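You operate a simulated robot arm through the tools that you are given. There is no shell and no other tool. Be economical: measure what you need, move in short steps, check, and stop when the job is done.

You run a simulated robot arm. Do the job below in one go: nothing can be reset, and whatever is moved stays where it is left.

JOB
Wet the yellow sponge and wipe the sticky patch off the counter.
Fine: lay it under the spout, cold tap, tap shut afterwards, sponge back where it was. What is to be rubbed or washed off counts as gone when no trace of it is left.

Only the result counts: the job must be done as asked and must still hold three seconds after the hand-in. Knocking over, shifting, dropping, spilling or breaking anything else fails it.

ROBOT AND FRAMES
A 7-joint arm with a two-finger parallel gripper, fixed in place. Base frame: the origin is at the foot of the arm, x ahead of it, y to its left, z up; the work surface is at about z = 0.91. Lengths are in m, angles in rad, forces in N, time in s.
With the tool pointing down near the work surface it reaches from about 0.24 to 0.68 m from the base axis. Its first joint turns from -1.152 to 1.152 rad. Payload 2.4 kg.
The TCP is the grasp point between the finger pads, 0.03 m short of the fingertips. In the tool frame z runs along the fingers and y along their closing line. Largest opening 0.094 m; finger width 0.028, thickness 0.01; the body of the gripper, 0.05 by 0.096 m, starts 0.055 m behind the TCP.
Orientation is that of the tool frame in the base frame, as [roll, pitch, yaw] about the fixed x, y, z axes, in that order (R = Rz(yaw) Ry(pitch) Rx(roll)). With the fingers straight down and closing along the base's y, the tool's x points along the base's -x, its y along +y and its z along -z.

CONTROLS
- The arm moves only by the tool servo_tool. Its arguments are lists of equal length, an entry for each row: "delta_pos": the shift along the tool's x, y, z in m, a list of three; "rotation": the turn, a rotation vector about the tool's x, y, z in rad, a list of three. In form: {"delta_pos": [[dx, dy, dz], ...], "rotation": [[ax, ay, az], ...]}. A call has 1 to 8 rows; each row is the pose to reach, as a shift and turn from the pose commanded when the call began, along the tool's axes at that moment. "gripper" is the opening, from 0 (shut) to 1 (fully open), set as the call begins (left out, the last holds). Each row takes 0.2 s and may step no farther than 0.05 m and 0.15 rad from the row before; otherwise, or with a gripper value out of range, the whole call is refused. A pose out of reach is approached as far as the arm can. The call stops where the force on the tool passes 40 N (or 10 N more than at its start, if that is more) or the arm is blocked; 0.2 s more then pass. The fingers move at their own pace (about 0.153 m/s each) and stop on an object; they squeeze with about 26 N. The grip force told is the motor's: it shows also when the fingers shut on nothing. Time passes only in rows, and 0.2 s behind the last, so rows that repeat a pose let the fingers close. The reply holds the time, the measured pose of the TCP, the force on the tool along the base axes, the opening and the grip force, in the units named above and with some noise, with the torque about the TCP (base axes, N m) and any sound that the robot's microphone picked up.
- Cameras (640 x 400 px; columns grow to the right, rows downward): "scene" is fixed at [0.0416, 0.4742, 1.4509]; the picture's right is [-0.73, -0.69, 0.00], its down [-0.34, 0.36, -0.87] and it looks along [0.59, -0.63, -0.50] (base axes); focal length 330 px, centre (320, 200). "wrist" rides on the gripper at [0.076, 0.014, -0.103] in the tool frame; the picture's right is [-0.18, 0.98, 0.00], its down [-0.75, -0.14, -0.64] and it looks along [-0.63, -0.12, 0.77] (tool axes); focal length 243 px, centre (320, 200). There is no depth. A picture from a camera that has moved, and an enlarged one, comes with that camera's place and axes in the base frame and with its lens.
- get_image(camera): a new picture of that camera. No time passes.
- inspect(camera, box): a new picture of the part [left, top, right, bottom] of that camera's present view, enlarged. No time passes.
- hand_in(): hands the job in; it is judged then, once.

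Go step by step. Nothing tells you positions but the pictures and the camera data: compare them with the known pose of the tool, close in by small moves and look again before you grip or let go. The budget is 120 turns and 64 pictures, counting those below and the enlarged ones. Unless the task says otherwise, let go and move clear before handing in, and close with one line.

The tools are called after "Call:" as a command line: name --argument value ..., lists and objects as JSON in quotes. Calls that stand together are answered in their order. servo_tool: Moves the arm, as the interface text tells. Its arguments: {"type":"object","properties":{"delta_pos":{"type":"array"},"rotation":{"type":"array"},"gripper":{"type":"number"}},"required":["delta_pos","rotation"]} The other tools are called the same way: get_image (camera) takes a picture; inspect (camera, box) takes an enlarged picture of a part of a camera's view; hand_in () hands the job in.

At the start:

```text
t: 0.0
position: [0.3239, 0.123, 1.2585]
orientation: [3.14, -0.002, -3.141]
wrist_force: [-0.2, 0.4, 0.4]
ft_torque: [0.0, -0.04, 0.04]
opening: 0.0939
grip_force: 0.0
```

scene: 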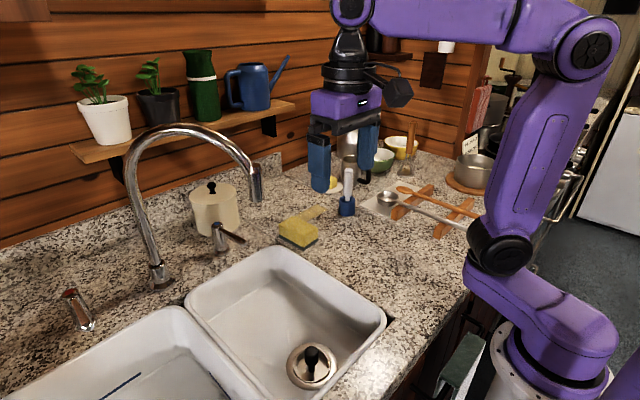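
wrist: 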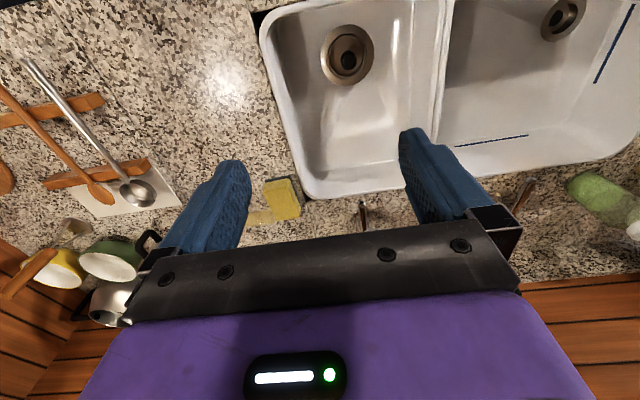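

I see a sink with a tall spout, two tap handles, and a yellow sponge at about (0.57, 0.0) with a sticky patch probably beside it. I'll look closer at these before moving.

Call:
inspect --camera "scene" --box '[180, 160, 360, 272]'

Call:
inspect --camera "scene" --box '[40, 220, 200, 350]'

Call:
inspect --camera "wrist" --box '[220, 140, 400, 252]'

```text
3.56 times, centred on (270, 216) of scene
camera zoom: at [0.0416, 0.4742, 1.4509], right [-0.73, -0.69, 0.0], down [-0.34, 0.36, -0.87], along [0.59, -0.63, -0.5], focal length 1173 px, centre (498, 143)
```

zoom: 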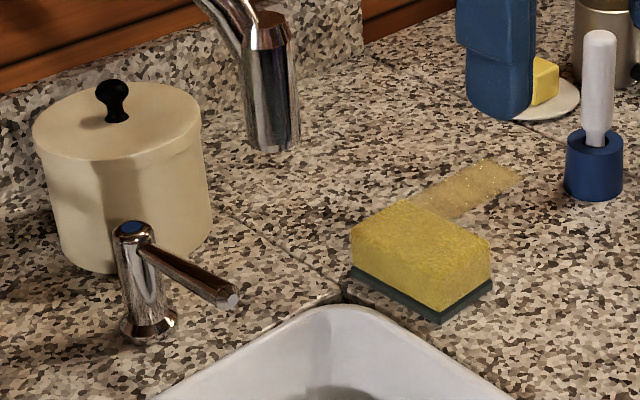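

```text
3.08 times, centred on (120, 285) of scene
camera zoom: at [0.0416, 0.4742, 1.4509], right [-0.73, -0.69, 0.0], down [-0.34, 0.36, -0.87], along [0.59, -0.63, -0.5], focal length 1015 px, centre (935, -62)
```

zoom: 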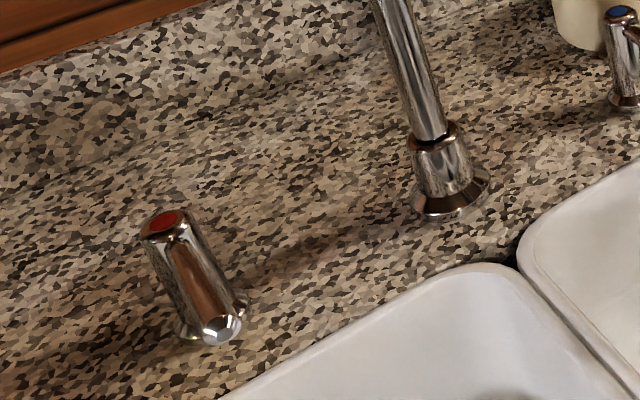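

```text
3.56 times, centred on (310, 196) of wrist
camera zoom: at [0.2469, 0.1373, 1.3613], right [0.18, 0.98, 0.0], down [0.75, -0.14, 0.64], along [0.63, -0.12, -0.77], focal length 863 px, centre (356, 214)
```

zoom: 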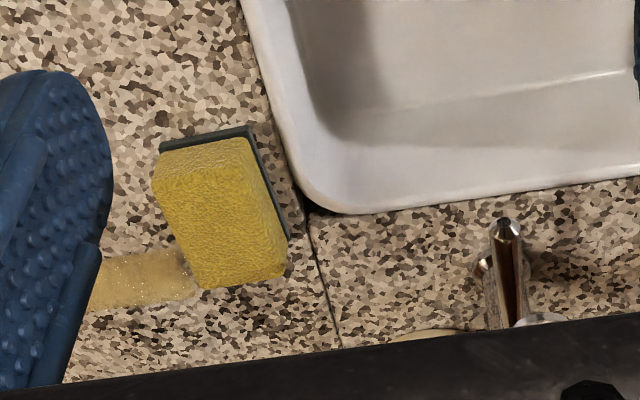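

The sponge is about 0.062 wide in y by 0.097 long in x, centred near (0.58, -0.012). The cold tap has the blue cap, and its lever points toward the robot from about (0.68, 0.16). I'll move to the right to get a second view of the spout.

Call:
servo_tool --delta_pos '[[0, -0.045, 0], [0, -0.09, 0], [0, -0.135, 0], [0, -0.18, 0], [0, -0.22, 0]]' --rotation '[[0, 0, 0], [0, 0, 0], [0, 0, 0], [0, 0, 0], [0, 0, 0]]'

Call:
get_image --camera "wrist"

Call:
get_image --camera "scene"

```text
t: 1.2
position: [0.3233, -0.0998, 1.2566]
orientation: [3.141, -0.001, -3.141]
wrist_force: [0.8, 1.7, 0.0]
ft_torque: [0.0, -0.01, -0.01]
opening: 0.0937
grip_force: 0.0
```

```text
58 pictures are left
camera wrist: at [0.2471, -0.0858, 1.3599], right [0.18, 0.98, 0.0], down [0.75, -0.14, 0.64], along [0.63, -0.12, -0.77], focal length 243 px, centre (320, 200)
```

wrist: 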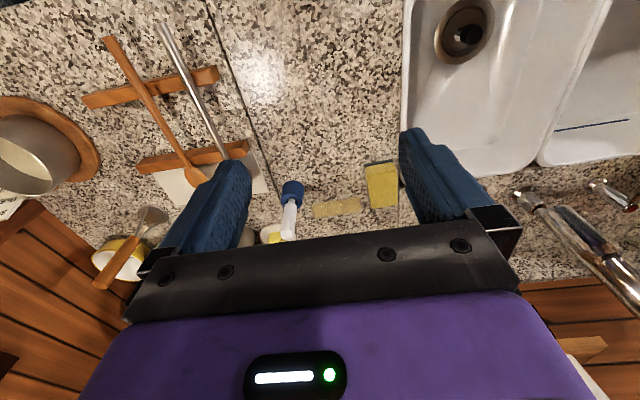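

```text
57 pictures are left
```

scene: 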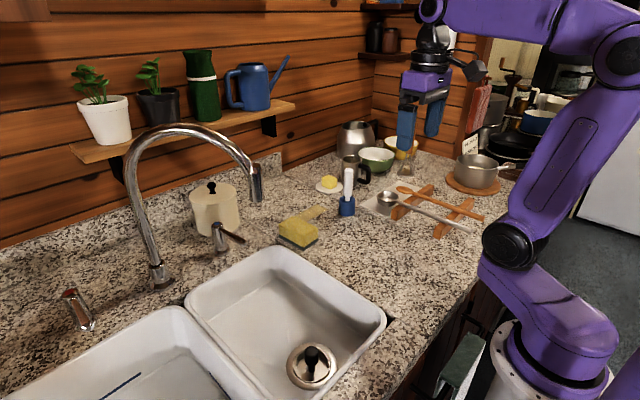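

The spout's end now shows at the right of the wrist view, so I'll enlarge it along with the patch area.

Call:
inspect --camera "wrist" --box '[460, 140, 640, 252]'

Call:
inspect --camera "wrist" --box '[260, 140, 420, 240]'

```text
3.56 times, centred on (550, 196) of wrist
camera zoom: at [0.2471, -0.0858, 1.3599], right [0.18, 0.98, 0.0], down [0.75, -0.14, 0.64], along [0.63, -0.12, -0.77], focal length 863 px, centre (-498, 214)
```

zoom: 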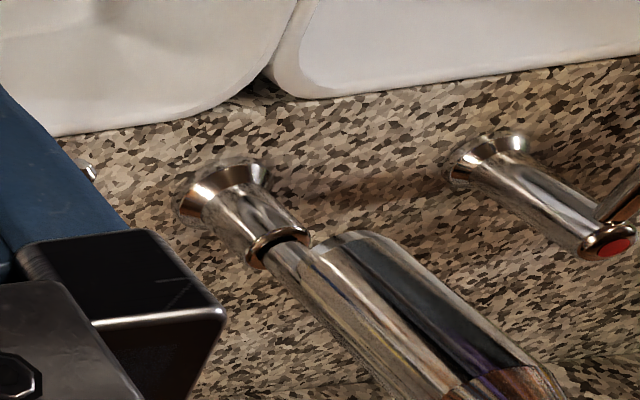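

```text
4.00 times, centred on (340, 190) of wrist
camera zoom: at [0.2471, -0.0858, 1.3599], right [0.18, 0.98, 0.0], down [0.75, -0.14, 0.64], along [0.63, -0.12, -0.77], focal length 970 px, centre (240, 240)
```

zoom: 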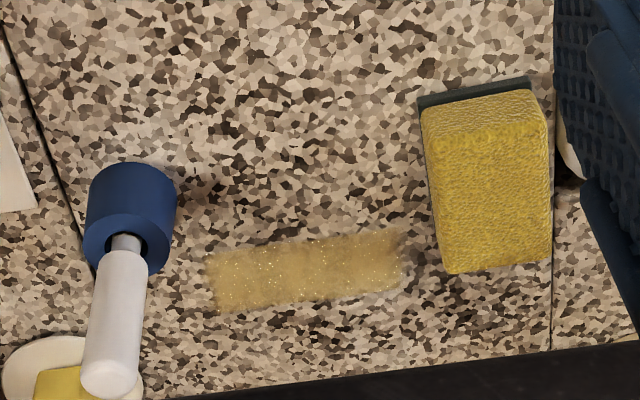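

I take the spout tip to be at (0.499, 0.162, 1.135), and the patch to span x 0.622–0.67 and y −0.18 to −0.06. The hand can't stand upright under the spout, so I'll grip the sponge with a tool tilt of 0.4 rad. First I'll hover along that tilted axis.

Call:
servo_tool --delta_pos '[[-0.0306, 0.0121, 0.0281], [-0.0611, 0.0243, 0.0563], [-0.0917, 0.0364, 0.0844], [-0.1223, 0.0486, 0.1126], [-0.1529, 0.0607, 0.1407], [-0.1834, 0.0729, 0.1689], [-0.214, 0.085, 0.197]]' --rotation '[[0, -0.057, 0], [0, -0.114, 0], [0, -0.171, 0], [0, -0.229, 0], [0, -0.286, 0], [0, -0.343, 0], [0, -0.4, 0]]' --gripper 1

Call:
get_image --camera "wrist"

Call:
get_image --camera "scene"

```text
t: 2.8
position: [0.538, -0.0135, 1.0592]
orientation: [3.141, 0.402, 3.139]
wrist_force: [0.3, -0.7, -0.6]
ft_torque: [0.02, -0.03, 0.0]
opening: 0.0939
grip_force: 0.1
```

```text
54 pictures are left
camera wrist: at [0.4273, 0.0007, 1.1257], right [0.17, 0.98, 0.07], down [0.44, -0.14, 0.89], along [0.88, -0.12, -0.46], focal length 243 px, centre (320, 200)
```

wrist: 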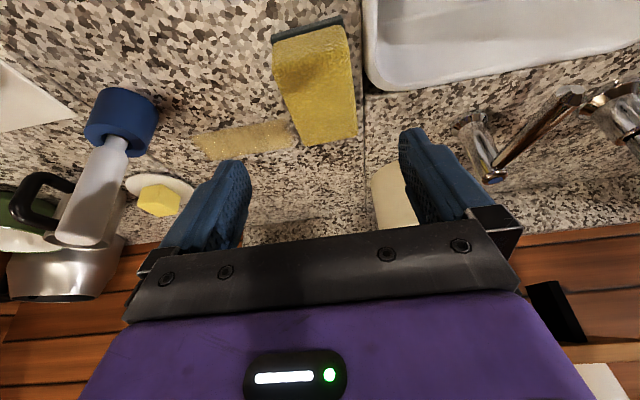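

```text
53 pictures are left
```

scene: 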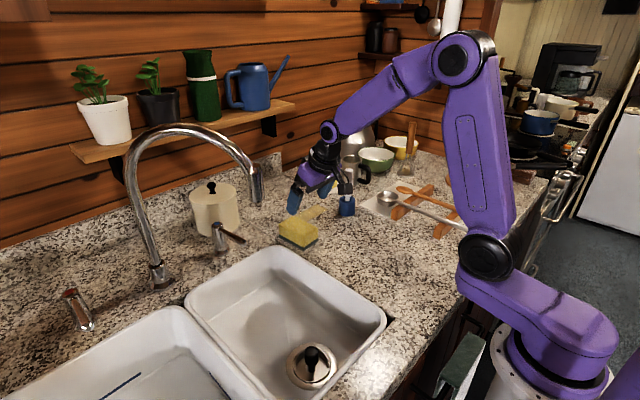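

The sponge centre checks out at about (0.585, -0.013), square with the gripper. I'll go in along the tool axis.

Call:
servo_tool --delta_pos '[[0, 0, 0.04], [0, 0, 0.08], [0, 0, 0.1], [0, 0, 0.118]]' --rotation '[[0, 0, 0], [0, 0, 0], [0, 0, 0], [0, 0, 0]]'

Call:
inspect --camera "scene" --box '[240, 160, 360, 260]'

Call:
get_image --camera "wrist"

```text
t: 3.8
position: [0.5833, -0.0131, 0.952]
orientation: [3.141, 0.402, 3.141]
wrist_force: [0.1, 0.5, -0.3]
ft_torque: [-0.03, 0.01, -0.02]
opening: 0.0938
grip_force: 0.0
```

```text
4.00 times, centred on (300, 210) of scene
camera zoom: at [0.0416, 0.4742, 1.4509], right [-0.73, -0.69, 0.0], down [-0.34, 0.36, -0.87], along [0.59, -0.63, -0.5], focal length 1319 px, centre (400, 160)
```

zoom: 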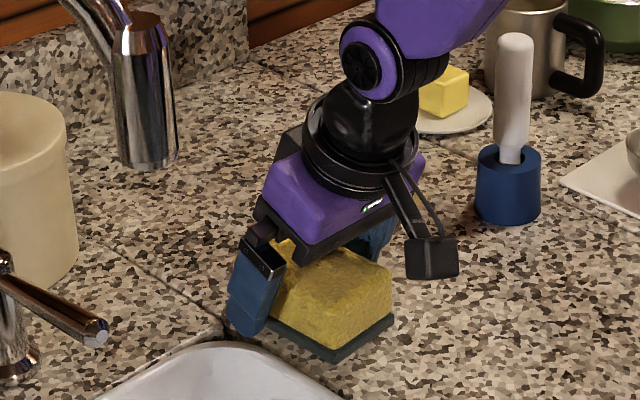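

```text
51 pictures are left
camera wrist: at [0.4724, 0.0022, 1.0172], right [0.17, 0.98, 0.07], down [0.44, -0.14, 0.89], along [0.88, -0.12, -0.46], focal length 243 px, centre (320, 200)
```

wrist: 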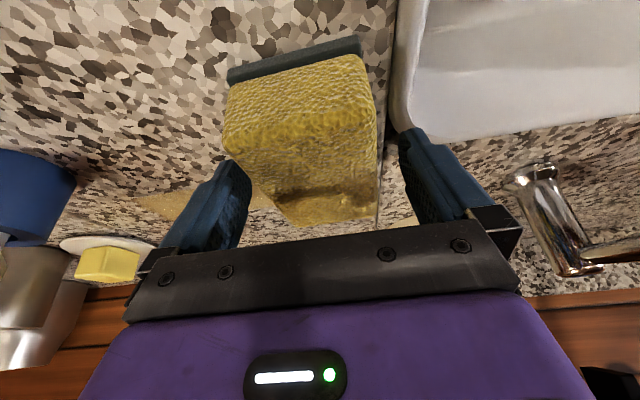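

Both fingers straddle the sponge, so I'll close the gripper.

Call:
servo_tool --delta_pos '[[0, 0, 0], [0, 0, 0], [0, 0, 0]]' --rotation '[[0, 0, 0], [0, 0, 0], [0, 0, 0]]' --gripper 0

```text
t: 4.6
position: [0.5816, -0.0123, 0.952]
orientation: [-3.141, 0.4, 3.141]
wrist_force: [-0.5, -1.1, -0.9]
ft_torque: [0.05, -0.04, -0.01]
opening: 0.0639
grip_force: 26.1
```

The sponge is held at 0.064 m wide. I'll lift it, draw it back and carry it left to a point in front of the spout, above the right-hand basin.

Call:
servo_tool --delta_pos '[[-0.0175, 0, -0.0414], [0.0011, 0, -0.0873], [0.031, 0, -0.1195], [0.0724, 0.012, -0.137], [0.1047, 0.04, -0.1506], [0.1295, 0.08, -0.1611], [0.1295, 0.127, -0.1611], [0.1295, 0.1743, -0.1611]]' --rotation '[[0, 0, 0], [0, 0, 0], [0, 0, 0], [0, 0, 0], [0, 0, 0], [0, 0, 0], [0, 0, 0], [0, 0, 0]]'

Call:
get_image --camera "scene"

Call:
get_image --camera "wrist"

```text
t: 6.4
position: [0.4007, 0.1611, 1.0489]
orientation: [-3.141, 0.399, 3.14]
wrist_force: [0.1, -0.1, -1.0]
ft_torque: [-0.01, -0.01, 0.0]
opening: 0.0639
grip_force: 25.9
```

```text
50 pictures are left
```

scene: 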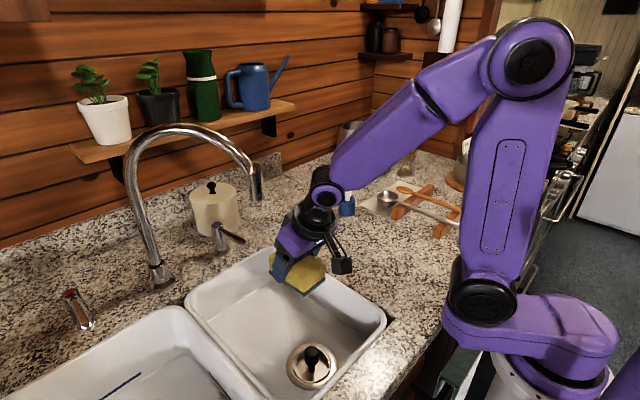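

```text
49 pictures are left
camera wrist: at [0.2893, 0.1752, 1.1146], right [0.17, 0.98, 0.07], down [0.44, -0.14, 0.89], along [0.88, -0.12, -0.46], focal length 243 px, centre (320, 200)
```

wrist: 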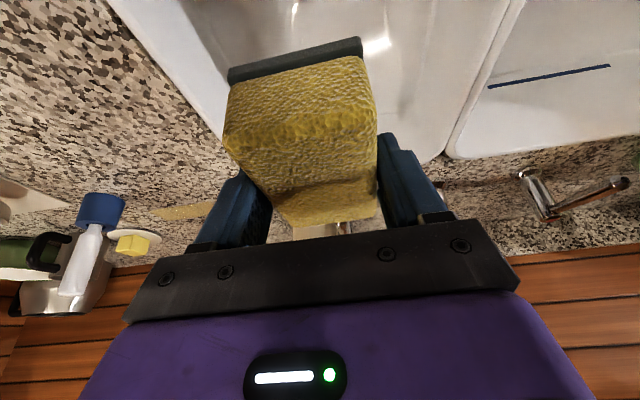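

The hand and sponge clear the spout. I'll slide in along the tool axis, most of the way to the basin floor.

Call:
servo_tool --delta_pos '[[0, 0, 0.045], [0, 0, 0.09], [0, 0, 0.135], [0, 0, 0.175], [0, 0, 0.205]]' --rotation '[[0, 0, 0], [0, 0, 0], [0, 0, 0], [0, 0, 0], [0, 0, 0]]'

Call:
get_image --camera "scene"

Call:
get_image --camera "wrist"

```text
t: 7.6
position: [0.4806, 0.1623, 0.858]
orientation: [3.113, 0.394, 3.045]
wrist_force: [0.0, 0.6, -0.6]
ft_torque: [-0.07, 0.01, 0.05]
opening: 0.0638
grip_force: 26.3
```

```text
48 pictures are left
```

scene: 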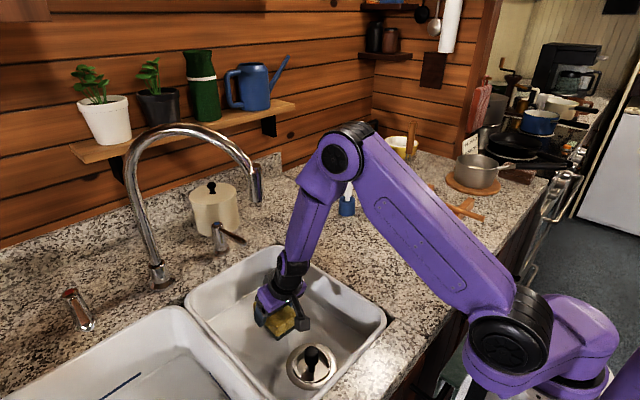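

```text
47 pictures are left
camera wrist: at [0.3718, 0.1832, 0.9258], right [0.25, 0.96, 0.1], down [0.43, -0.2, 0.88], along [0.86, -0.18, -0.47], focal length 243 px, centre (320, 200)
```

wrist: 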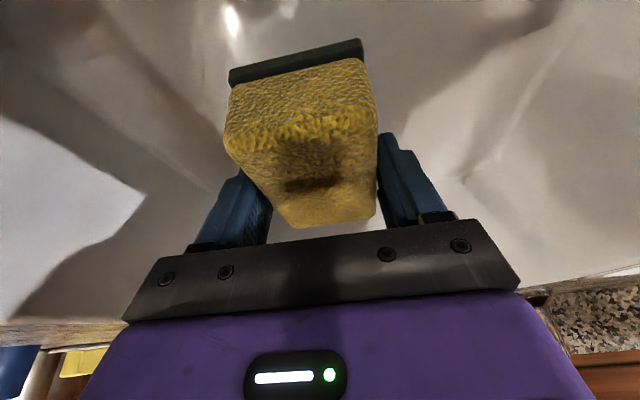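

The sponge is about 0.04 above the floor, and the arm has twisted slightly, which suggests it is near a joint limit. I'll lower the rest of the way in small steps until it touches.

Call:
servo_tool --delta_pos '[[0, 0, 0.012], [0, 0, 0.024], [0, 0, 0.036], [0, 0, 0.043]]' --rotation '[[0, 0, 0], [0, 0, 0], [0, 0, 0], [0, 0, 0]]'

Call:
inspect --camera "scene" --box '[180, 120, 400, 380]'

```text
t: 8.4
position: [0.4996, 0.1632, 0.8328]
orientation: [-3.141, 0.413, -3.139]
wrist_force: [-0.9, -0.5, 7.5]
ft_torque: [0.01, 0.13, 0.05]
opening: 0.0634
grip_force: 25.8
stopped in row 4: the force on the tool passed its limit at 66 N (the readings are from after the stop); the commanded pose is now the measured one
```

```text
1.54 times, centred on (290, 250) of scene
camera zoom: at [0.0415, 0.4741, 1.4509], right [-0.73, -0.69, 0.0], down [-0.34, 0.36, -0.87], along [0.59, -0.63, -0.5], focal length 507 px, centre (366, 123)
```

zoom: 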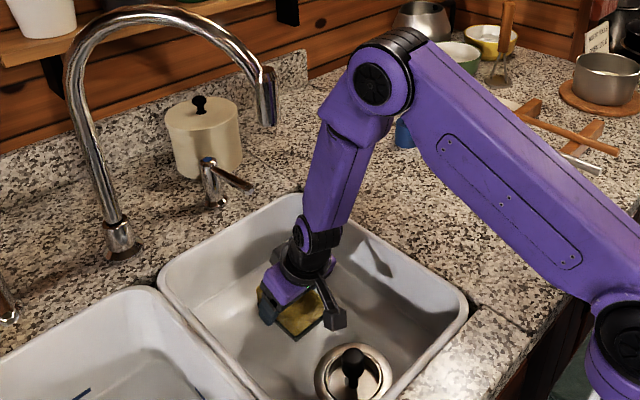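

The sponge rests on the basin floor at (0.50, 0.163), straight under the spout tip. I'll release it and back out along the tool axis.

Call:
servo_tool --delta_pos '[[0, 0, 0], [0, 0, 0], [0, 0, -0.03], [0, 0, -0.075], [0, 0, -0.12], [0, 0, -0.165], [0, 0, -0.21], [0, 0, -0.235]]' --rotation '[[0, 0, 0], [0, 0, 0], [0, 0, 0], [0, 0, 0], [0, 0, 0], [0, 0, 0], [0, 0, 0], [0, 0, 0]]' --gripper 1

Call:
get_image --camera "wrist"

Call:
get_image --camera "scene"

```text
t: 10.2
position: [0.4058, 0.1631, 1.0478]
orientation: [3.14, 0.413, -3.141]
wrist_force: [0.9, 0.0, -0.3]
ft_torque: [-0.02, 0.01, 0.01]
opening: 0.0943
grip_force: 0.2
```

```text
45 pictures are left
camera wrist: at [0.2931, 0.177, 1.113], right [0.17, 0.98, 0.07], down [0.43, -0.14, 0.89], along [0.88, -0.12, -0.45], focal length 243 px, centre (320, 200)
```

wrist: 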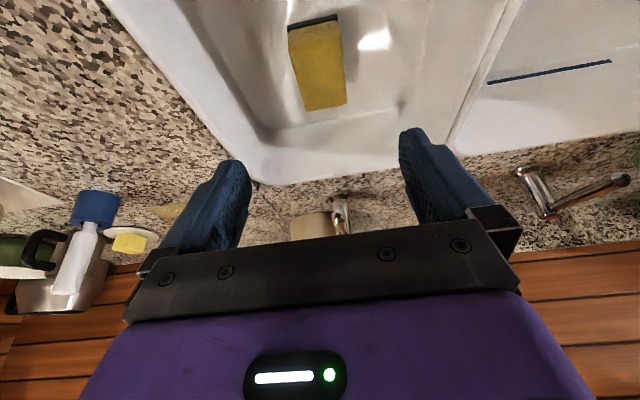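

```text
44 pictures are left
```

scene: 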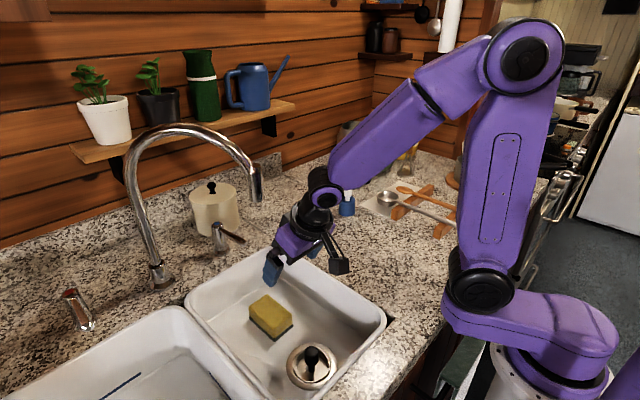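

The sponge lies flat under the spout. Next I'll look closely at the cold lever.

Call:
inspect --camera "wrist" --box '[270, 170, 410, 250]'

Call:
inspect --camera "scene" --box '[190, 200, 270, 260]'

```text
4.57 times, centred on (340, 210) of wrist
camera zoom: at [0.2931, 0.177, 1.113], right [0.17, 0.98, 0.07], down [0.43, -0.14, 0.89], along [0.88, -0.12, -0.45], focal length 1109 px, centre (229, 154)
```

zoom: 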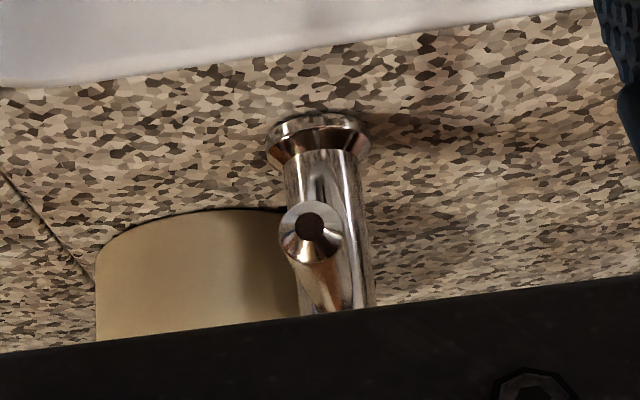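

```text
6.67 times, centred on (230, 230) of scene
camera zoom: at [0.0416, 0.4741, 1.4509], right [-0.73, -0.69, 0.0], down [-0.34, 0.36, -0.87], along [0.59, -0.63, -0.5], focal length 2199 px, centre (920, 0)
```

zoom: 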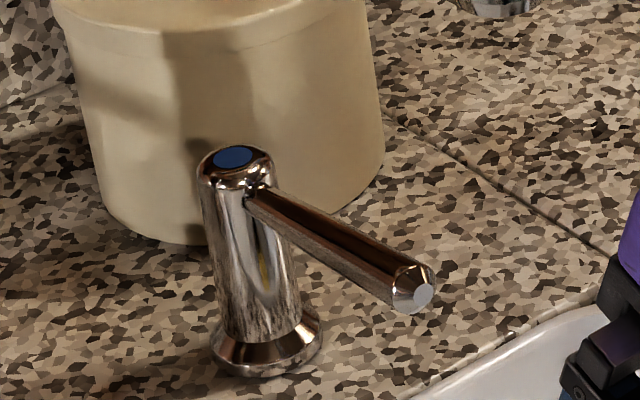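

The lever runs from its hub at (0.67, 0.16) to its end at (0.567, 0.16, 0.997), just past the spout. I'll straddle it with the fingers, turning the hand 45° and leaning it to the right so the camera and wrist clear the spout. First I'll move clear and stand upright.

Call:
servo_tool --delta_pos '[[-0.01, -0.036, -0.0229], [-0.02, -0.0715, -0.0458], [-0.03, -0.107, -0.0687], [-0.04, -0.143, -0.0916]]' --rotation '[[0, 0.103, 0], [0, 0.206, 0], [0, 0.31, 0], [0, 0.413, 0]]' --gripper 0.6

Call:
servo_tool --delta_pos '[[0, 0, 0], [0, 0, 0], [0, 0, 0], [0, 0, 0], [0, 0, 0], [0, 0, 0]]' --rotation '[[0, 0, -0.131], [0, 0, -0.262], [0, 0, -0.393], [0, 0, -0.524], [0, 0, -0.654], [0, 0, -0.785]]'

Call:
servo_tool --delta_pos '[[0, 0, 0], [0, 0, 0], [0, 0, 0]]' --rotation '[[-0.0943, -0.0943, 0], [-0.1886, -0.1886, 0], [-0.283, -0.283, 0]]'

Call:
get_image --camera "scene"

Call:
get_image --camera "wrist"

```text
t: 11.2
position: [0.4065, 0.02, 1.1471]
orientation: [3.14, -0.002, -3.139]
wrist_force: [-0.1, -0.3, 0.2]
ft_torque: [0.03, 0.01, 0.0]
opening: 0.0563
grip_force: 0.0
```

```text
t: 12.6
position: [0.4046, 0.0203, 1.1481]
orientation: [3.14, -0.001, -2.354]
wrist_force: [0.6, 0.0, -0.8]
ft_torque: [0.01, -0.04, 0.02]
opening: 0.0563
grip_force: 0.1
```

```text
t: 13.4
position: [0.4054, 0.0197, 1.1476]
orientation: [2.849, 0.28, -2.399]
wrist_force: [0.4, 0.5, -0.5]
ft_torque: [-0.01, -0.01, 0.0]
opening: 0.0565
grip_force: 0.0
```

```text
41 pictures are left
```

scene: 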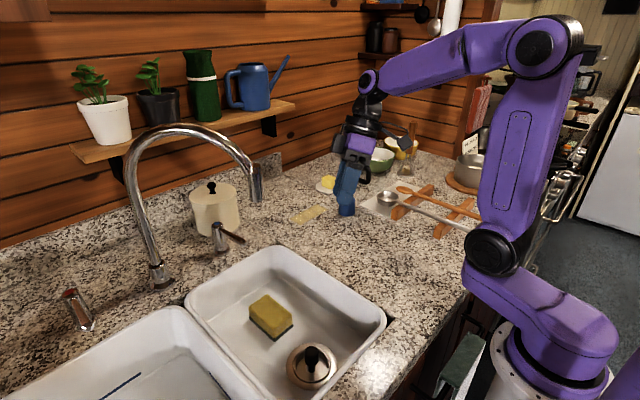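

```text
40 pictures are left
camera wrist: at [0.3402, -0.0603, 1.2257], right [-0.57, 0.76, 0.32], down [0.63, 0.15, 0.76], along [0.53, 0.63, -0.56], focal length 243 px, centre (320, 200)
```

wrist: 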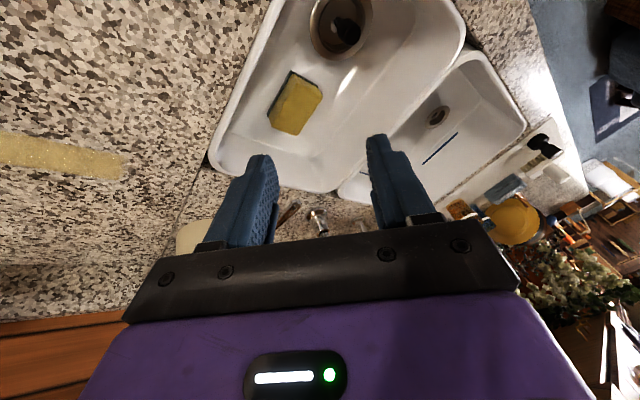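

The lean and yaw are as wanted, and the camera is on the right side, away from the spout. I'll open fully, go forward beside the lever, then left until I hover above it.

Call:
servo_tool --delta_pos '[[-0.0303, -0.0344, 0.0069], [-0.0607, -0.0688, 0.0138], [-0.091, -0.1031, 0.0207], [-0.1213, -0.1375, 0.0276], [-0.1495, -0.1093, 0.05], [-0.1776, -0.081, 0.0724]]' --rotation '[[0, 0, 0], [0, 0, 0], [0, 0, 0], [0, 0, 0], [0, 0, 0], [0, 0, 0]]' --gripper 1

Call:
get_image --camera "wrist"

Call:
inspect --camera "scene" --box '[120, 90, 360, 290]'

```text
t: 14.8
position: [0.5898, 0.1146, 1.1087]
orientation: [2.851, 0.277, -2.399]
wrist_force: [-1.1, -0.4, 0.1]
ft_torque: [0.03, -0.03, 0.02]
opening: 0.0941
grip_force: 0.0
```

```text
39 pictures are left
camera wrist: at [0.5245, 0.0336, 1.1869], right [-0.56, 0.76, 0.32], down [0.63, 0.15, 0.76], along [0.53, 0.63, -0.57], focal length 243 px, centre (320, 200)
```

wrist: 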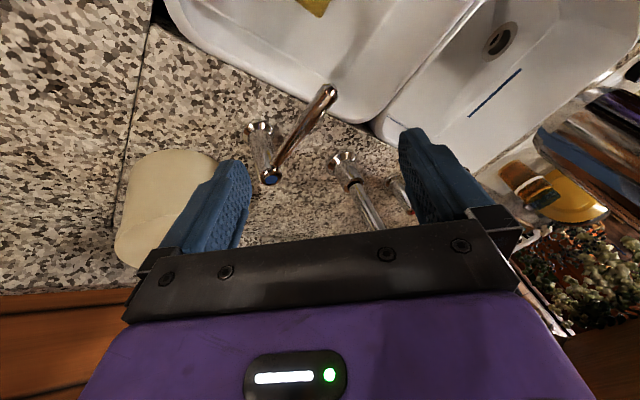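

```text
2.00 times, centred on (240, 190) of scene
camera zoom: at [0.0417, 0.4741, 1.4509], right [-0.73, -0.69, 0.0], down [-0.34, 0.36, -0.87], along [0.59, -0.63, -0.5], focal length 660 px, centre (480, 220)
```

zoom: 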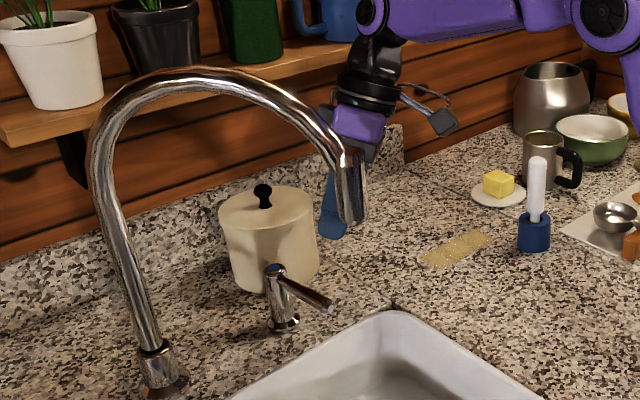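

The lever's end checks out at (0.57, 0.16). I'll shift 2 cm along toward the hub so both fingers straddle the bar, then descend along the tool axis.

Call:
servo_tool --delta_pos '[[-0.0156, -0.0155, 0.02], [-0.0156, -0.0155, 0.055], [-0.0156, -0.0155, 0.09], [-0.0156, -0.0155, 0.112]]' --rotation '[[0, 0, 0], [0, 0, 0], [0, 0, 0], [0, 0, 0]]' --gripper 0.75

Call:
get_image --camera "wrist"

Call:
inspect --camera "scene" --box '[120, 90, 360, 290]'

```text
t: 15.8
position: [0.6086, 0.1559, 1.0028]
orientation: [2.851, 0.278, -2.399]
wrist_force: [0.5, 0.2, -0.3]
ft_torque: [-0.02, 0.0, -0.02]
opening: 0.0705
grip_force: 0.1
```

```text
37 pictures are left
camera wrist: at [0.5437, 0.0757, 1.081], right [-0.56, 0.76, 0.32], down [0.63, 0.15, 0.76], along [0.53, 0.63, -0.57], focal length 243 px, centre (320, 200)
```

wrist: 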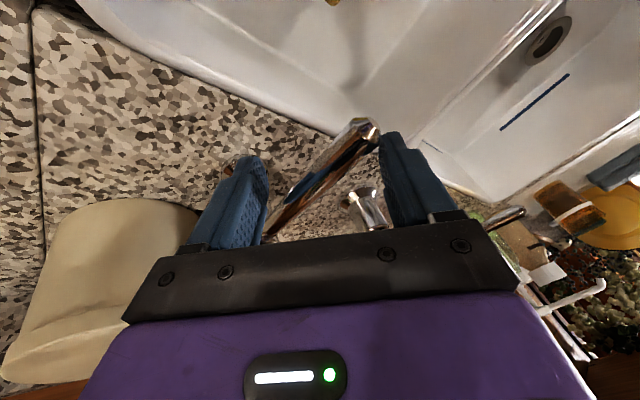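

```text
2.00 times, centred on (240, 190) of scene
camera zoom: at [0.0416, 0.4742, 1.4509], right [-0.73, -0.69, 0.0], down [-0.34, 0.36, -0.87], along [0.59, -0.63, -0.5], focal length 660 px, centre (480, 220)
```

zoom: 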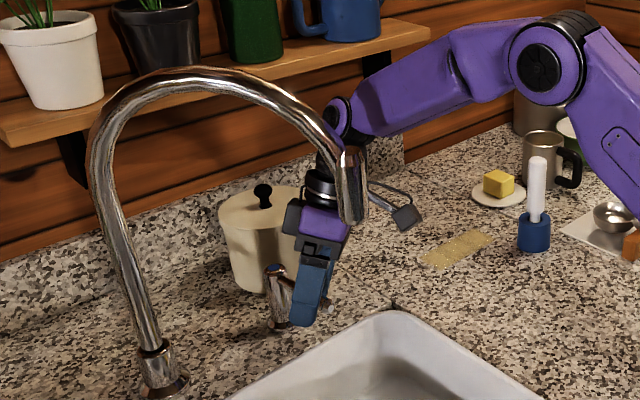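

The lever lies between the fingers. I'll nudge it to the right (−y) to test whether it turns that way.

Call:
servo_tool --delta_pos '[[0.0065, -0.0065, -0.0039], [0.013, -0.013, -0.0078], [0.0195, -0.0196, -0.0117], [0.026, -0.0261, -0.0156]]' --rotation '[[0, 0, 0], [0, 0, 0], [0, 0, 0], [0, 0, 0]]'

Call:
get_image --camera "wrist"

```text
t: 16.8
position: [0.6083, 0.1149, 1.0043]
orientation: [2.851, 0.278, -2.398]
wrist_force: [0.1, -0.2, 0.4]
ft_torque: [-0.02, 0.0, 0.0]
opening: 0.0709
grip_force: 0.1
```

```text
35 pictures are left
camera wrist: at [0.5441, 0.0348, 1.0832], right [-0.56, 0.76, 0.32], down [0.63, 0.15, 0.76], along [0.53, 0.63, -0.57], focal length 243 px, centre (320, 200)
```

wrist: 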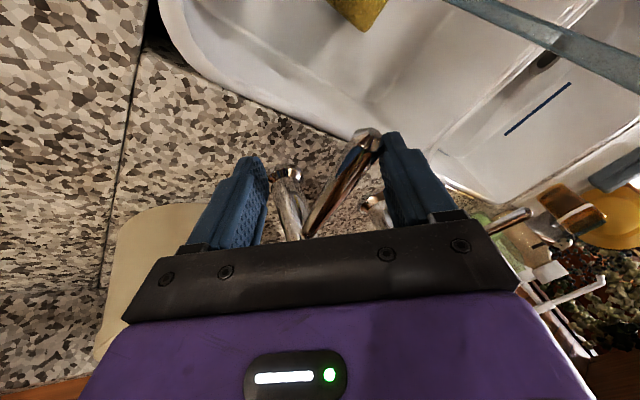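

The lever turned and a stream is now flowing. I'll check where it lands.

Call:
get_image --camera "scene"

Call:
inspect --camera "scene" --box '[200, 160, 360, 360]'

```text
34 pictures are left
```

scene: 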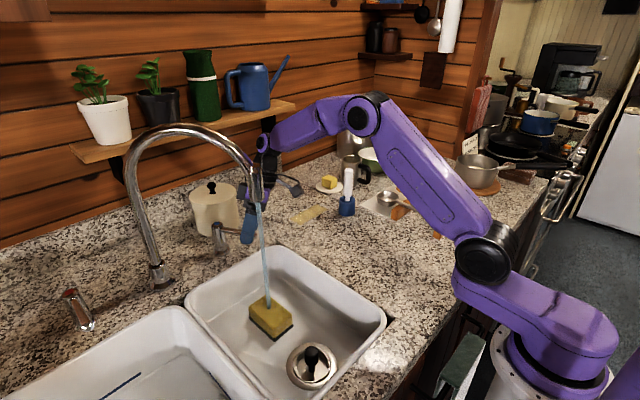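

```text
2.00 times, centred on (280, 260) of scene
camera zoom: at [0.0416, 0.4742, 1.4509], right [-0.73, -0.69, 0.0], down [-0.34, 0.36, -0.87], along [0.59, -0.63, -0.5], focal length 660 px, centre (400, 80)
```

zoom: 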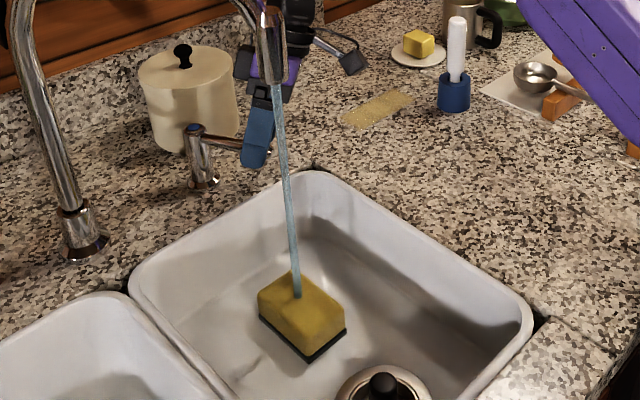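

The stream lands squarely on the sponge. I'll hold a few seconds to soak it.

Call:
servo_tool --delta_pos '[[0, 0, 0], [0, 0, 0], [0, 0, 0], [0, 0, 0], [0, 0, 0], [0, 0, 0], [0, 0, 0], [0, 0, 0]]' --rotation '[[0, 0, 0], [0, 0, 0], [0, 0, 0], [0, 0, 0], [0, 0, 0], [0, 0, 0], [0, 0, 0], [0, 0, 0]]'

Call:
servo_tool --delta_pos '[[0, 0, 0], [0, 0, 0], [0, 0, 0], [0, 0, 0], [0, 0, 0], [0, 0, 0], [0, 0, 0], [0, 0, 0]]' --rotation '[[0, 0, 0], [0, 0, 0], [0, 0, 0], [0, 0, 0], [0, 0, 0], [0, 0, 0], [0, 0, 0], [0, 0, 0]]'

Call:
inspect --camera "scene" --box '[200, 160, 360, 360]'

```text
t: 18.6
position: [0.608, 0.1161, 1.0045]
orientation: [2.851, 0.28, -2.399]
wrist_force: [-0.5, -0.8, 0.3]
ft_torque: [0.04, -0.02, -0.01]
opening: 0.0704
grip_force: 0.0
```

```text
t: 20.4
position: [0.6081, 0.1167, 1.0052]
orientation: [2.85, 0.279, -2.398]
wrist_force: [-0.6, 0.4, 0.8]
ft_torque: [-0.01, -0.03, -0.02]
opening: 0.0705
grip_force: 0.0
```

```text
2.00 times, centred on (280, 260) of scene
camera zoom: at [0.0416, 0.4742, 1.4509], right [-0.73, -0.69, 0.0], down [-0.34, 0.36, -0.87], along [0.59, -0.63, -0.5], focal length 660 px, centre (400, 80)
```

zoom: 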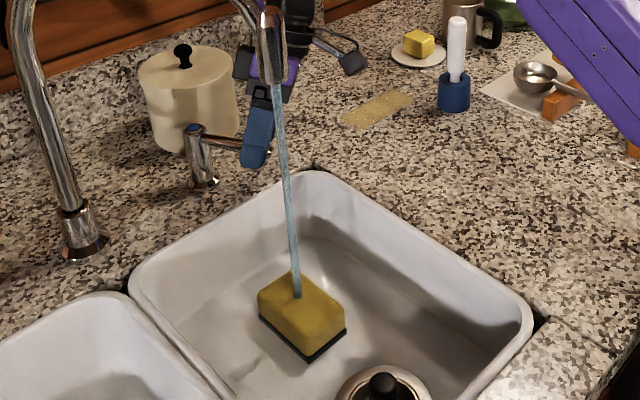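

The sponge looks darker now. I'll soak it one more short spell, then push the lever back to its shut position.

Call:
servo_tool --delta_pos '[[0, 0, 0], [0, 0, 0], [0, 0, 0], [0, 0, 0], [0, 0, 0], [0, 0, 0], [0, 0, 0], [0, 0, 0]]' --rotation '[[0, 0, 0], [0, 0, 0], [0, 0, 0], [0, 0, 0], [0, 0, 0], [0, 0, 0], [0, 0, 0], [0, 0, 0]]'

Call:
servo_tool --delta_pos '[[-0.0065, 0.0065, 0.0039], [-0.013, 0.013, 0.0078], [-0.0195, 0.0196, 0.0117], [-0.026, 0.0261, 0.0156], [-0.0298, 0.03, 0.018], [-0.0337, 0.0339, 0.0203]]' --rotation '[[0, 0, 0], [0, 0, 0], [0, 0, 0], [0, 0, 0], [0, 0, 0], [0, 0, 0]]'

Call:
inspect --camera "scene" --box '[200, 160, 360, 360]'

Call:
get_image --camera "wrist"

```text
t: 22.2
position: [0.6085, 0.1154, 1.0055]
orientation: [2.849, 0.278, -2.398]
wrist_force: [0.3, 0.2, -0.1]
ft_torque: [0.01, -0.02, 0.02]
opening: 0.0704
grip_force: 0.0
```

```text
t: 23.6
position: [0.6084, 0.1625, 1.0031]
orientation: [2.851, 0.274, -2.402]
wrist_force: [-5.9, -12.7, -1.9]
ft_torque: [-0.21, 0.15, -0.55]
opening: 0.0735
grip_force: 2.8
```

```text
2.00 times, centred on (280, 260) of scene
camera zoom: at [0.0415, 0.4738, 1.4511], right [-0.73, -0.69, 0.0], down [-0.34, 0.36, -0.87], along [0.59, -0.63, -0.5], focal length 660 px, centre (400, 80)
```

zoom: 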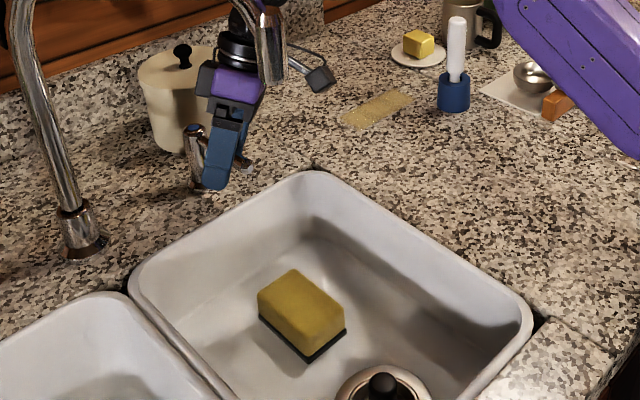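

```text
30 pictures are left
camera wrist: at [0.5444, 0.084, 1.082], right [-0.56, 0.76, 0.32], down [0.64, 0.15, 0.76], along [0.53, 0.63, -0.57], focal length 243 px, centre (320, 200)
```

wrist: 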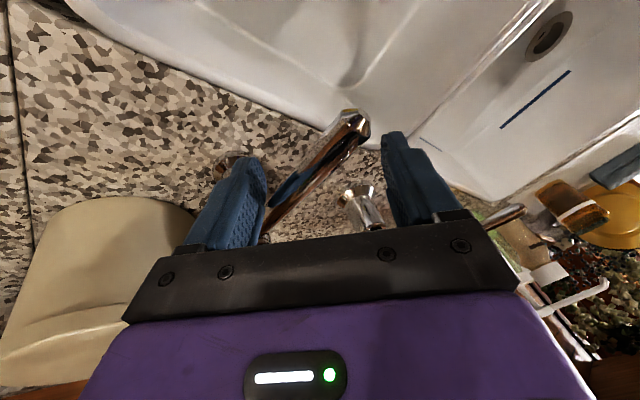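

The water is off and the lever is against its stop. I'll ease off, retreat along the tool axis, and check the lever.

Call:
servo_tool --delta_pos '[[0.0058, -0.0058, -0.0035], [0.0058, -0.0058, -0.045], [0.0058, -0.0058, -0.09], [0.0058, -0.0058, -0.135]]' --rotation '[[0, 0, 0], [0, 0, 0], [0, 0, 0], [0, 0, 0]]'

Call:
inspect --camera "scene" --box '[180, 140, 340, 340]'

```text
t: 24.6
position: [0.6082, 0.1079, 1.1255]
orientation: [2.849, 0.276, -2.398]
wrist_force: [0.0, 0.8, -0.4]
ft_torque: [0.0, 0.01, 0.02]
opening: 0.0705
grip_force: 0.0
```

```text
2.00 times, centred on (260, 240) of scene
camera zoom: at [0.0416, 0.4742, 1.4509], right [-0.73, -0.69, 0.0], down [-0.34, 0.36, -0.87], along [0.59, -0.63, -0.5], focal length 660 px, centre (440, 120)
```

zoom: 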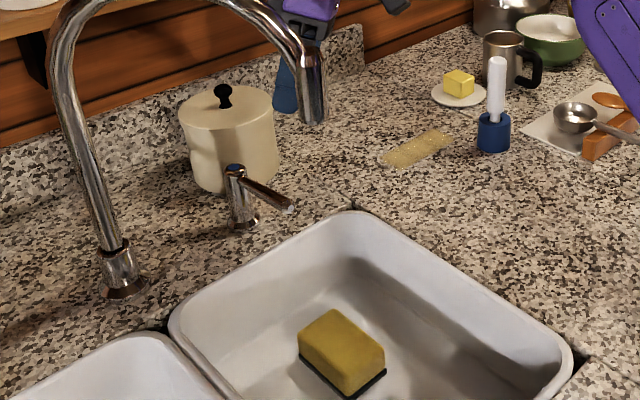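

The tap is shut and the lever is back where it was. I'll retrace the path to the right and back, and undo the lean and yaw.

Call:
servo_tool --delta_pos '[[0.0258, -0.026, -0.0264], [0.0516, -0.0519, -0.0528], [0.0803, -0.0232, -0.0528], [0.1091, 0.0054, -0.0528], [0.1378, 0.0341, -0.0528], [0.1666, 0.0627, -0.0528], [0.1953, 0.0914, -0.0528]]' --rotation '[[0, 0, 0], [0, 0, 0], [0, 0, 0], [0, 0, 0], [0, 0, 0], [0, 0, 0], [0, 0, 0]]' --gripper 1

Call:
servo_tool --delta_pos '[[0, 0, 0], [0, 0, 0], [0, 0, 0]]' --rotation '[[0.0943, 0.0943, 0], [0.1886, 0.1886, 0], [0.283, 0.283, 0]]'

Call:
servo_tool --delta_pos '[[0, 0, 0], [0, 0, 0], [0, 0, 0], [0, 0, 0], [0, 0, 0], [0, 0, 0]]' --rotation '[[0, 0, 0.131], [0, 0, 0.262], [0, 0, 0.393], [0, 0, 0.524], [0, 0, 0.654], [0, 0, 0.785]]'

```text
t: 26.2
position: [0.4057, 0.0196, 1.1467]
orientation: [2.851, 0.28, -2.396]
wrist_force: [-0.5, 0.1, 0.2]
ft_torque: [-0.02, 0.0, 0.01]
opening: 0.094
grip_force: 0.1
```

```text
t: 27.0
position: [0.4079, 0.0178, 1.1457]
orientation: [-3.138, -0.003, -2.357]
wrist_force: [-1.4, -0.3, -0.4]
ft_torque: [0.0, 0.03, 0.0]
opening: 0.0939
grip_force: 0.1
```

```text
t: 28.4
position: [0.4067, 0.0183, 1.1457]
orientation: [-3.141, -0.001, 3.139]
wrist_force: [-0.7, -0.5, -0.1]
ft_torque: [-0.01, 0.02, -0.02]
opening: 0.0939
grip_force: 0.1
```

The hand is upright again. I'll tilt it and go to the approach point above the sponge.

Call:
servo_tool --delta_pos '[[0, 0.036, 0.0245], [0, 0.0725, 0.049], [0, 0.109, 0.0735], [0, 0.145, 0.098]]' --rotation '[[0, -0.103, 0], [0, -0.206, 0], [0, -0.31, 0], [0, -0.413, 0]]'

Call:
get_image --camera "wrist"

```text
t: 29.4
position: [0.4071, 0.1631, 1.0478]
orientation: [3.141, 0.411, -3.141]
wrist_force: [-0.1, -0.2, -0.4]
ft_torque: [-0.03, 0.0, 0.01]
opening: 0.0938
grip_force: 0.0
```

```text
28 pictures are left
camera wrist: at [0.2954, 0.1779, 1.1119], right [0.17, 0.98, 0.07], down [0.43, -0.14, 0.89], along [0.89, -0.12, -0.45], focal length 243 px, centre (320, 200)
```

wrist: 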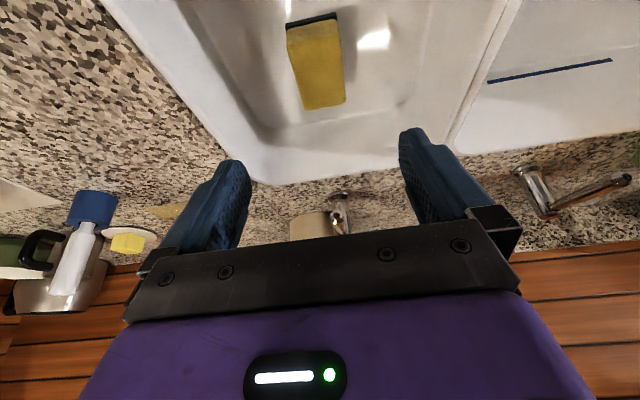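

The view matches the one just after release, so I'll descend by the same path and grip.

Call:
servo_tool --delta_pos '[[0, 0, 0.045], [0, 0, 0.09], [0, 0, 0.135], [0, 0, 0.18], [0, 0, 0.21], [0, 0, 0.232]]' --rotation '[[0, 0, 0], [0, 0, 0], [0, 0, 0], [0, 0, 0], [0, 0, 0], [0, 0, 0]]'

Call:
servo_tool --delta_pos '[[0, 0, 0], [0, 0, 0]]' --rotation '[[0, 0, 0], [0, 0, 0]]'

Call:
get_image --camera "wrist"

```text
t: 30.8
position: [0.499, 0.1653, 0.8365]
orientation: [3.141, 0.411, -3.142]
wrist_force: [-0.5, 0.2, -0.3]
ft_torque: [-0.01, 0.0, -0.03]
opening: 0.0939
grip_force: 0.1
```

```text
t: 31.4
position: [0.4991, 0.1655, 0.8357]
orientation: [-3.14, 0.413, -3.141]
wrist_force: [-0.1, 0.4, 0.3]
ft_torque: [0.02, -0.03, 0.02]
opening: 0.0941
grip_force: 0.1
```

```text
27 pictures are left
camera wrist: at [0.3875, 0.1788, 0.8997], right [0.17, 0.98, 0.07], down [0.43, -0.14, 0.89], along [0.89, -0.12, -0.45], focal length 243 px, centre (320, 200)
```

wrist: 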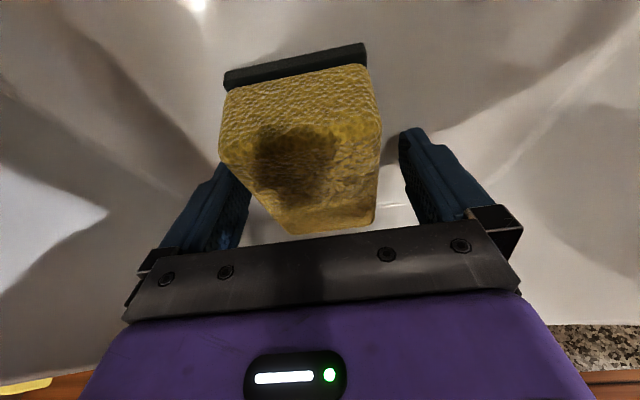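

The sponge sits between the fingers. I'll grip it, lift along the tool axis, and let it drip over the basin.

Call:
servo_tool --delta_pos '[[0, 0, 0], [0, 0, 0], [0, 0, 0], [0, 0, -0.03]]' --rotation '[[0, 0, 0], [0, 0, 0], [0, 0, 0], [0, 0, 0]]' --gripper 0

Call:
servo_tool --delta_pos '[[0, 0, -0.04], [0, 0, -0.085], [0, 0, -0.13], [0, 0, -0.175], [0, 0, -0.205], [0, 0, -0.205], [0, 0, -0.205], [0, 0, -0.205]]' --rotation '[[0, 0, 0], [0, 0, 0], [0, 0, 0], [0, 0, 0], [0, 0, 0], [0, 0, 0], [0, 0, 0], [0, 0, 0]]'

Call:
get_image --camera "scene"

Call:
get_image --camera "wrist"

```text
t: 32.4
position: [0.4869, 0.1637, 0.865]
orientation: [-3.14, 0.412, 3.141]
wrist_force: [1.1, -0.3, -0.6]
ft_torque: [0.01, 0.02, 0.01]
opening: 0.0635
grip_force: 25.6
```

```text
t: 34.2
position: [0.4059, 0.1646, 1.0506]
orientation: [3.141, 0.413, -3.14]
wrist_force: [0.5, 0.0, -1.0]
ft_torque: [0.0, 0.0, 0.01]
opening: 0.0635
grip_force: 25.9
```

```text
26 pictures are left
```

scene: 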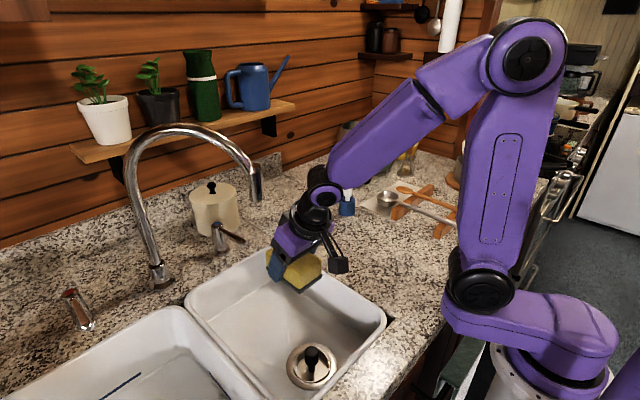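

```text
25 pictures are left
camera wrist: at [0.2931, 0.1789, 1.1157], right [0.17, 0.98, 0.07], down [0.43, -0.14, 0.89], along [0.89, -0.12, -0.45], focal length 243 px, centre (320, 200)
```

wrist: 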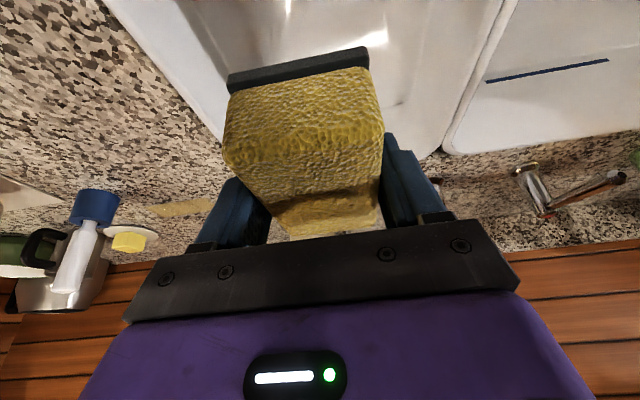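

The wet sponge is held firmly. I'll carry it over the counter, then turn the hand 90° so the sponge lies along the patch and the camera stays away from the brush holder.

Call:
servo_tool --delta_pos '[[-0.0089, -0.0441, -0.0016], [-0.0177, -0.0882, -0.0032], [-0.0266, -0.1323, -0.0048], [-0.0355, -0.1764, -0.0063], [-0.0443, -0.2205, -0.0079], [-0.0532, -0.2646, -0.0095]]' --rotation '[[0, 0, 0], [0, 0, 0], [0, 0, 0], [0, 0, 0], [0, 0, 0], [0, 0, 0]]'

Call:
servo_tool --delta_pos '[[0, 0, 0], [0, 0, 0], [0, 0, 0], [0, 0, 0], [0, 0, 0], [0, 0, 0]]' --rotation '[[0.0525, 0, 0.12], [0.105, 0, 0.24], [0.1575, 0, 0.36], [0.21, 0, 0.48], [0.2625, 0, 0.6], [0.315, 0, 0.7195]]'

Call:
servo_tool --delta_pos '[[0, 0, 0], [0, 0, 0], [0, 0, 0], [0, 0, 0], [0, 0, 0], [0, 0, 0]]' --rotation '[[0.0525, 0, 0.12], [0.105, 0, 0.24], [0.1575, 0, 0.36], [0.21, 0, 0.48], [0.2625, 0, 0.6], [0.315, 0, 0.7195]]'

Call:
get_image --camera "scene"

Call:
get_image --camera "wrist"

```text
t: 35.6
position: [0.4501, -0.1011, 1.0812]
orientation: [3.141, 0.412, -3.141]
wrist_force: [0.7, -0.4, -0.4]
ft_torque: [0.0, -0.01, 0.01]
opening: 0.0634
grip_force: 25.7
```

```text
t: 37.0
position: [0.4504, -0.1016, 1.0806]
orientation: [-3.139, 0.411, 2.354]
wrist_force: [0.2, 0.8, -0.4]
ft_torque: [0.02, 0.0, -0.01]
opening: 0.0634
grip_force: 26.0
```

```text
t: 38.4
position: [0.4502, -0.1002, 1.0796]
orientation: [3.14, 0.414, 1.57]
wrist_force: [1.1, 0.6, 0.4]
ft_torque: [0.0, -0.01, -0.01]
opening: 0.0634
grip_force: 25.8
```

```text
24 pictures are left
```

scene: 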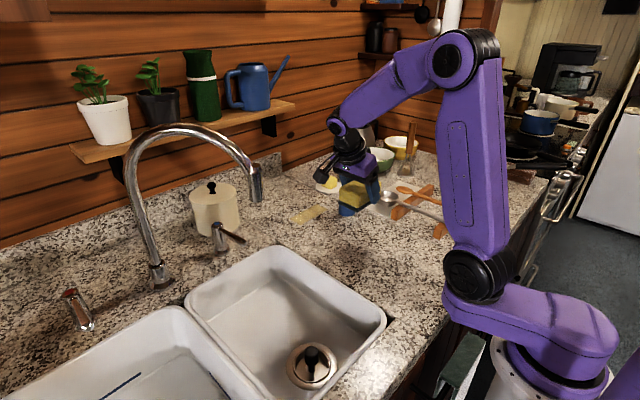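

```text
23 pictures are left
camera wrist: at [0.4642, 0.0103, 1.1451], right [0.98, -0.17, 0.07], down [-0.14, -0.43, 0.89], along [-0.12, -0.89, -0.45], focal length 243 px, centre (320, 200)
```

wrist: 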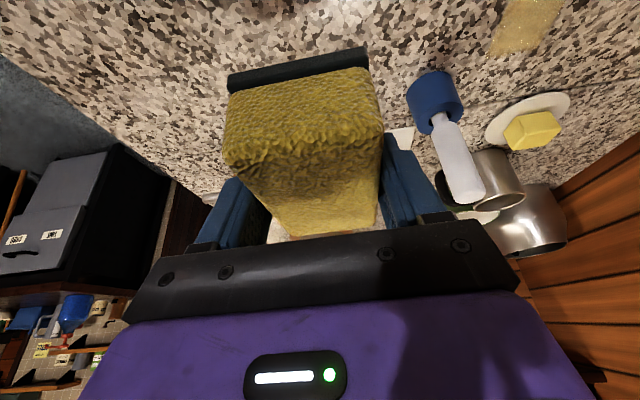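

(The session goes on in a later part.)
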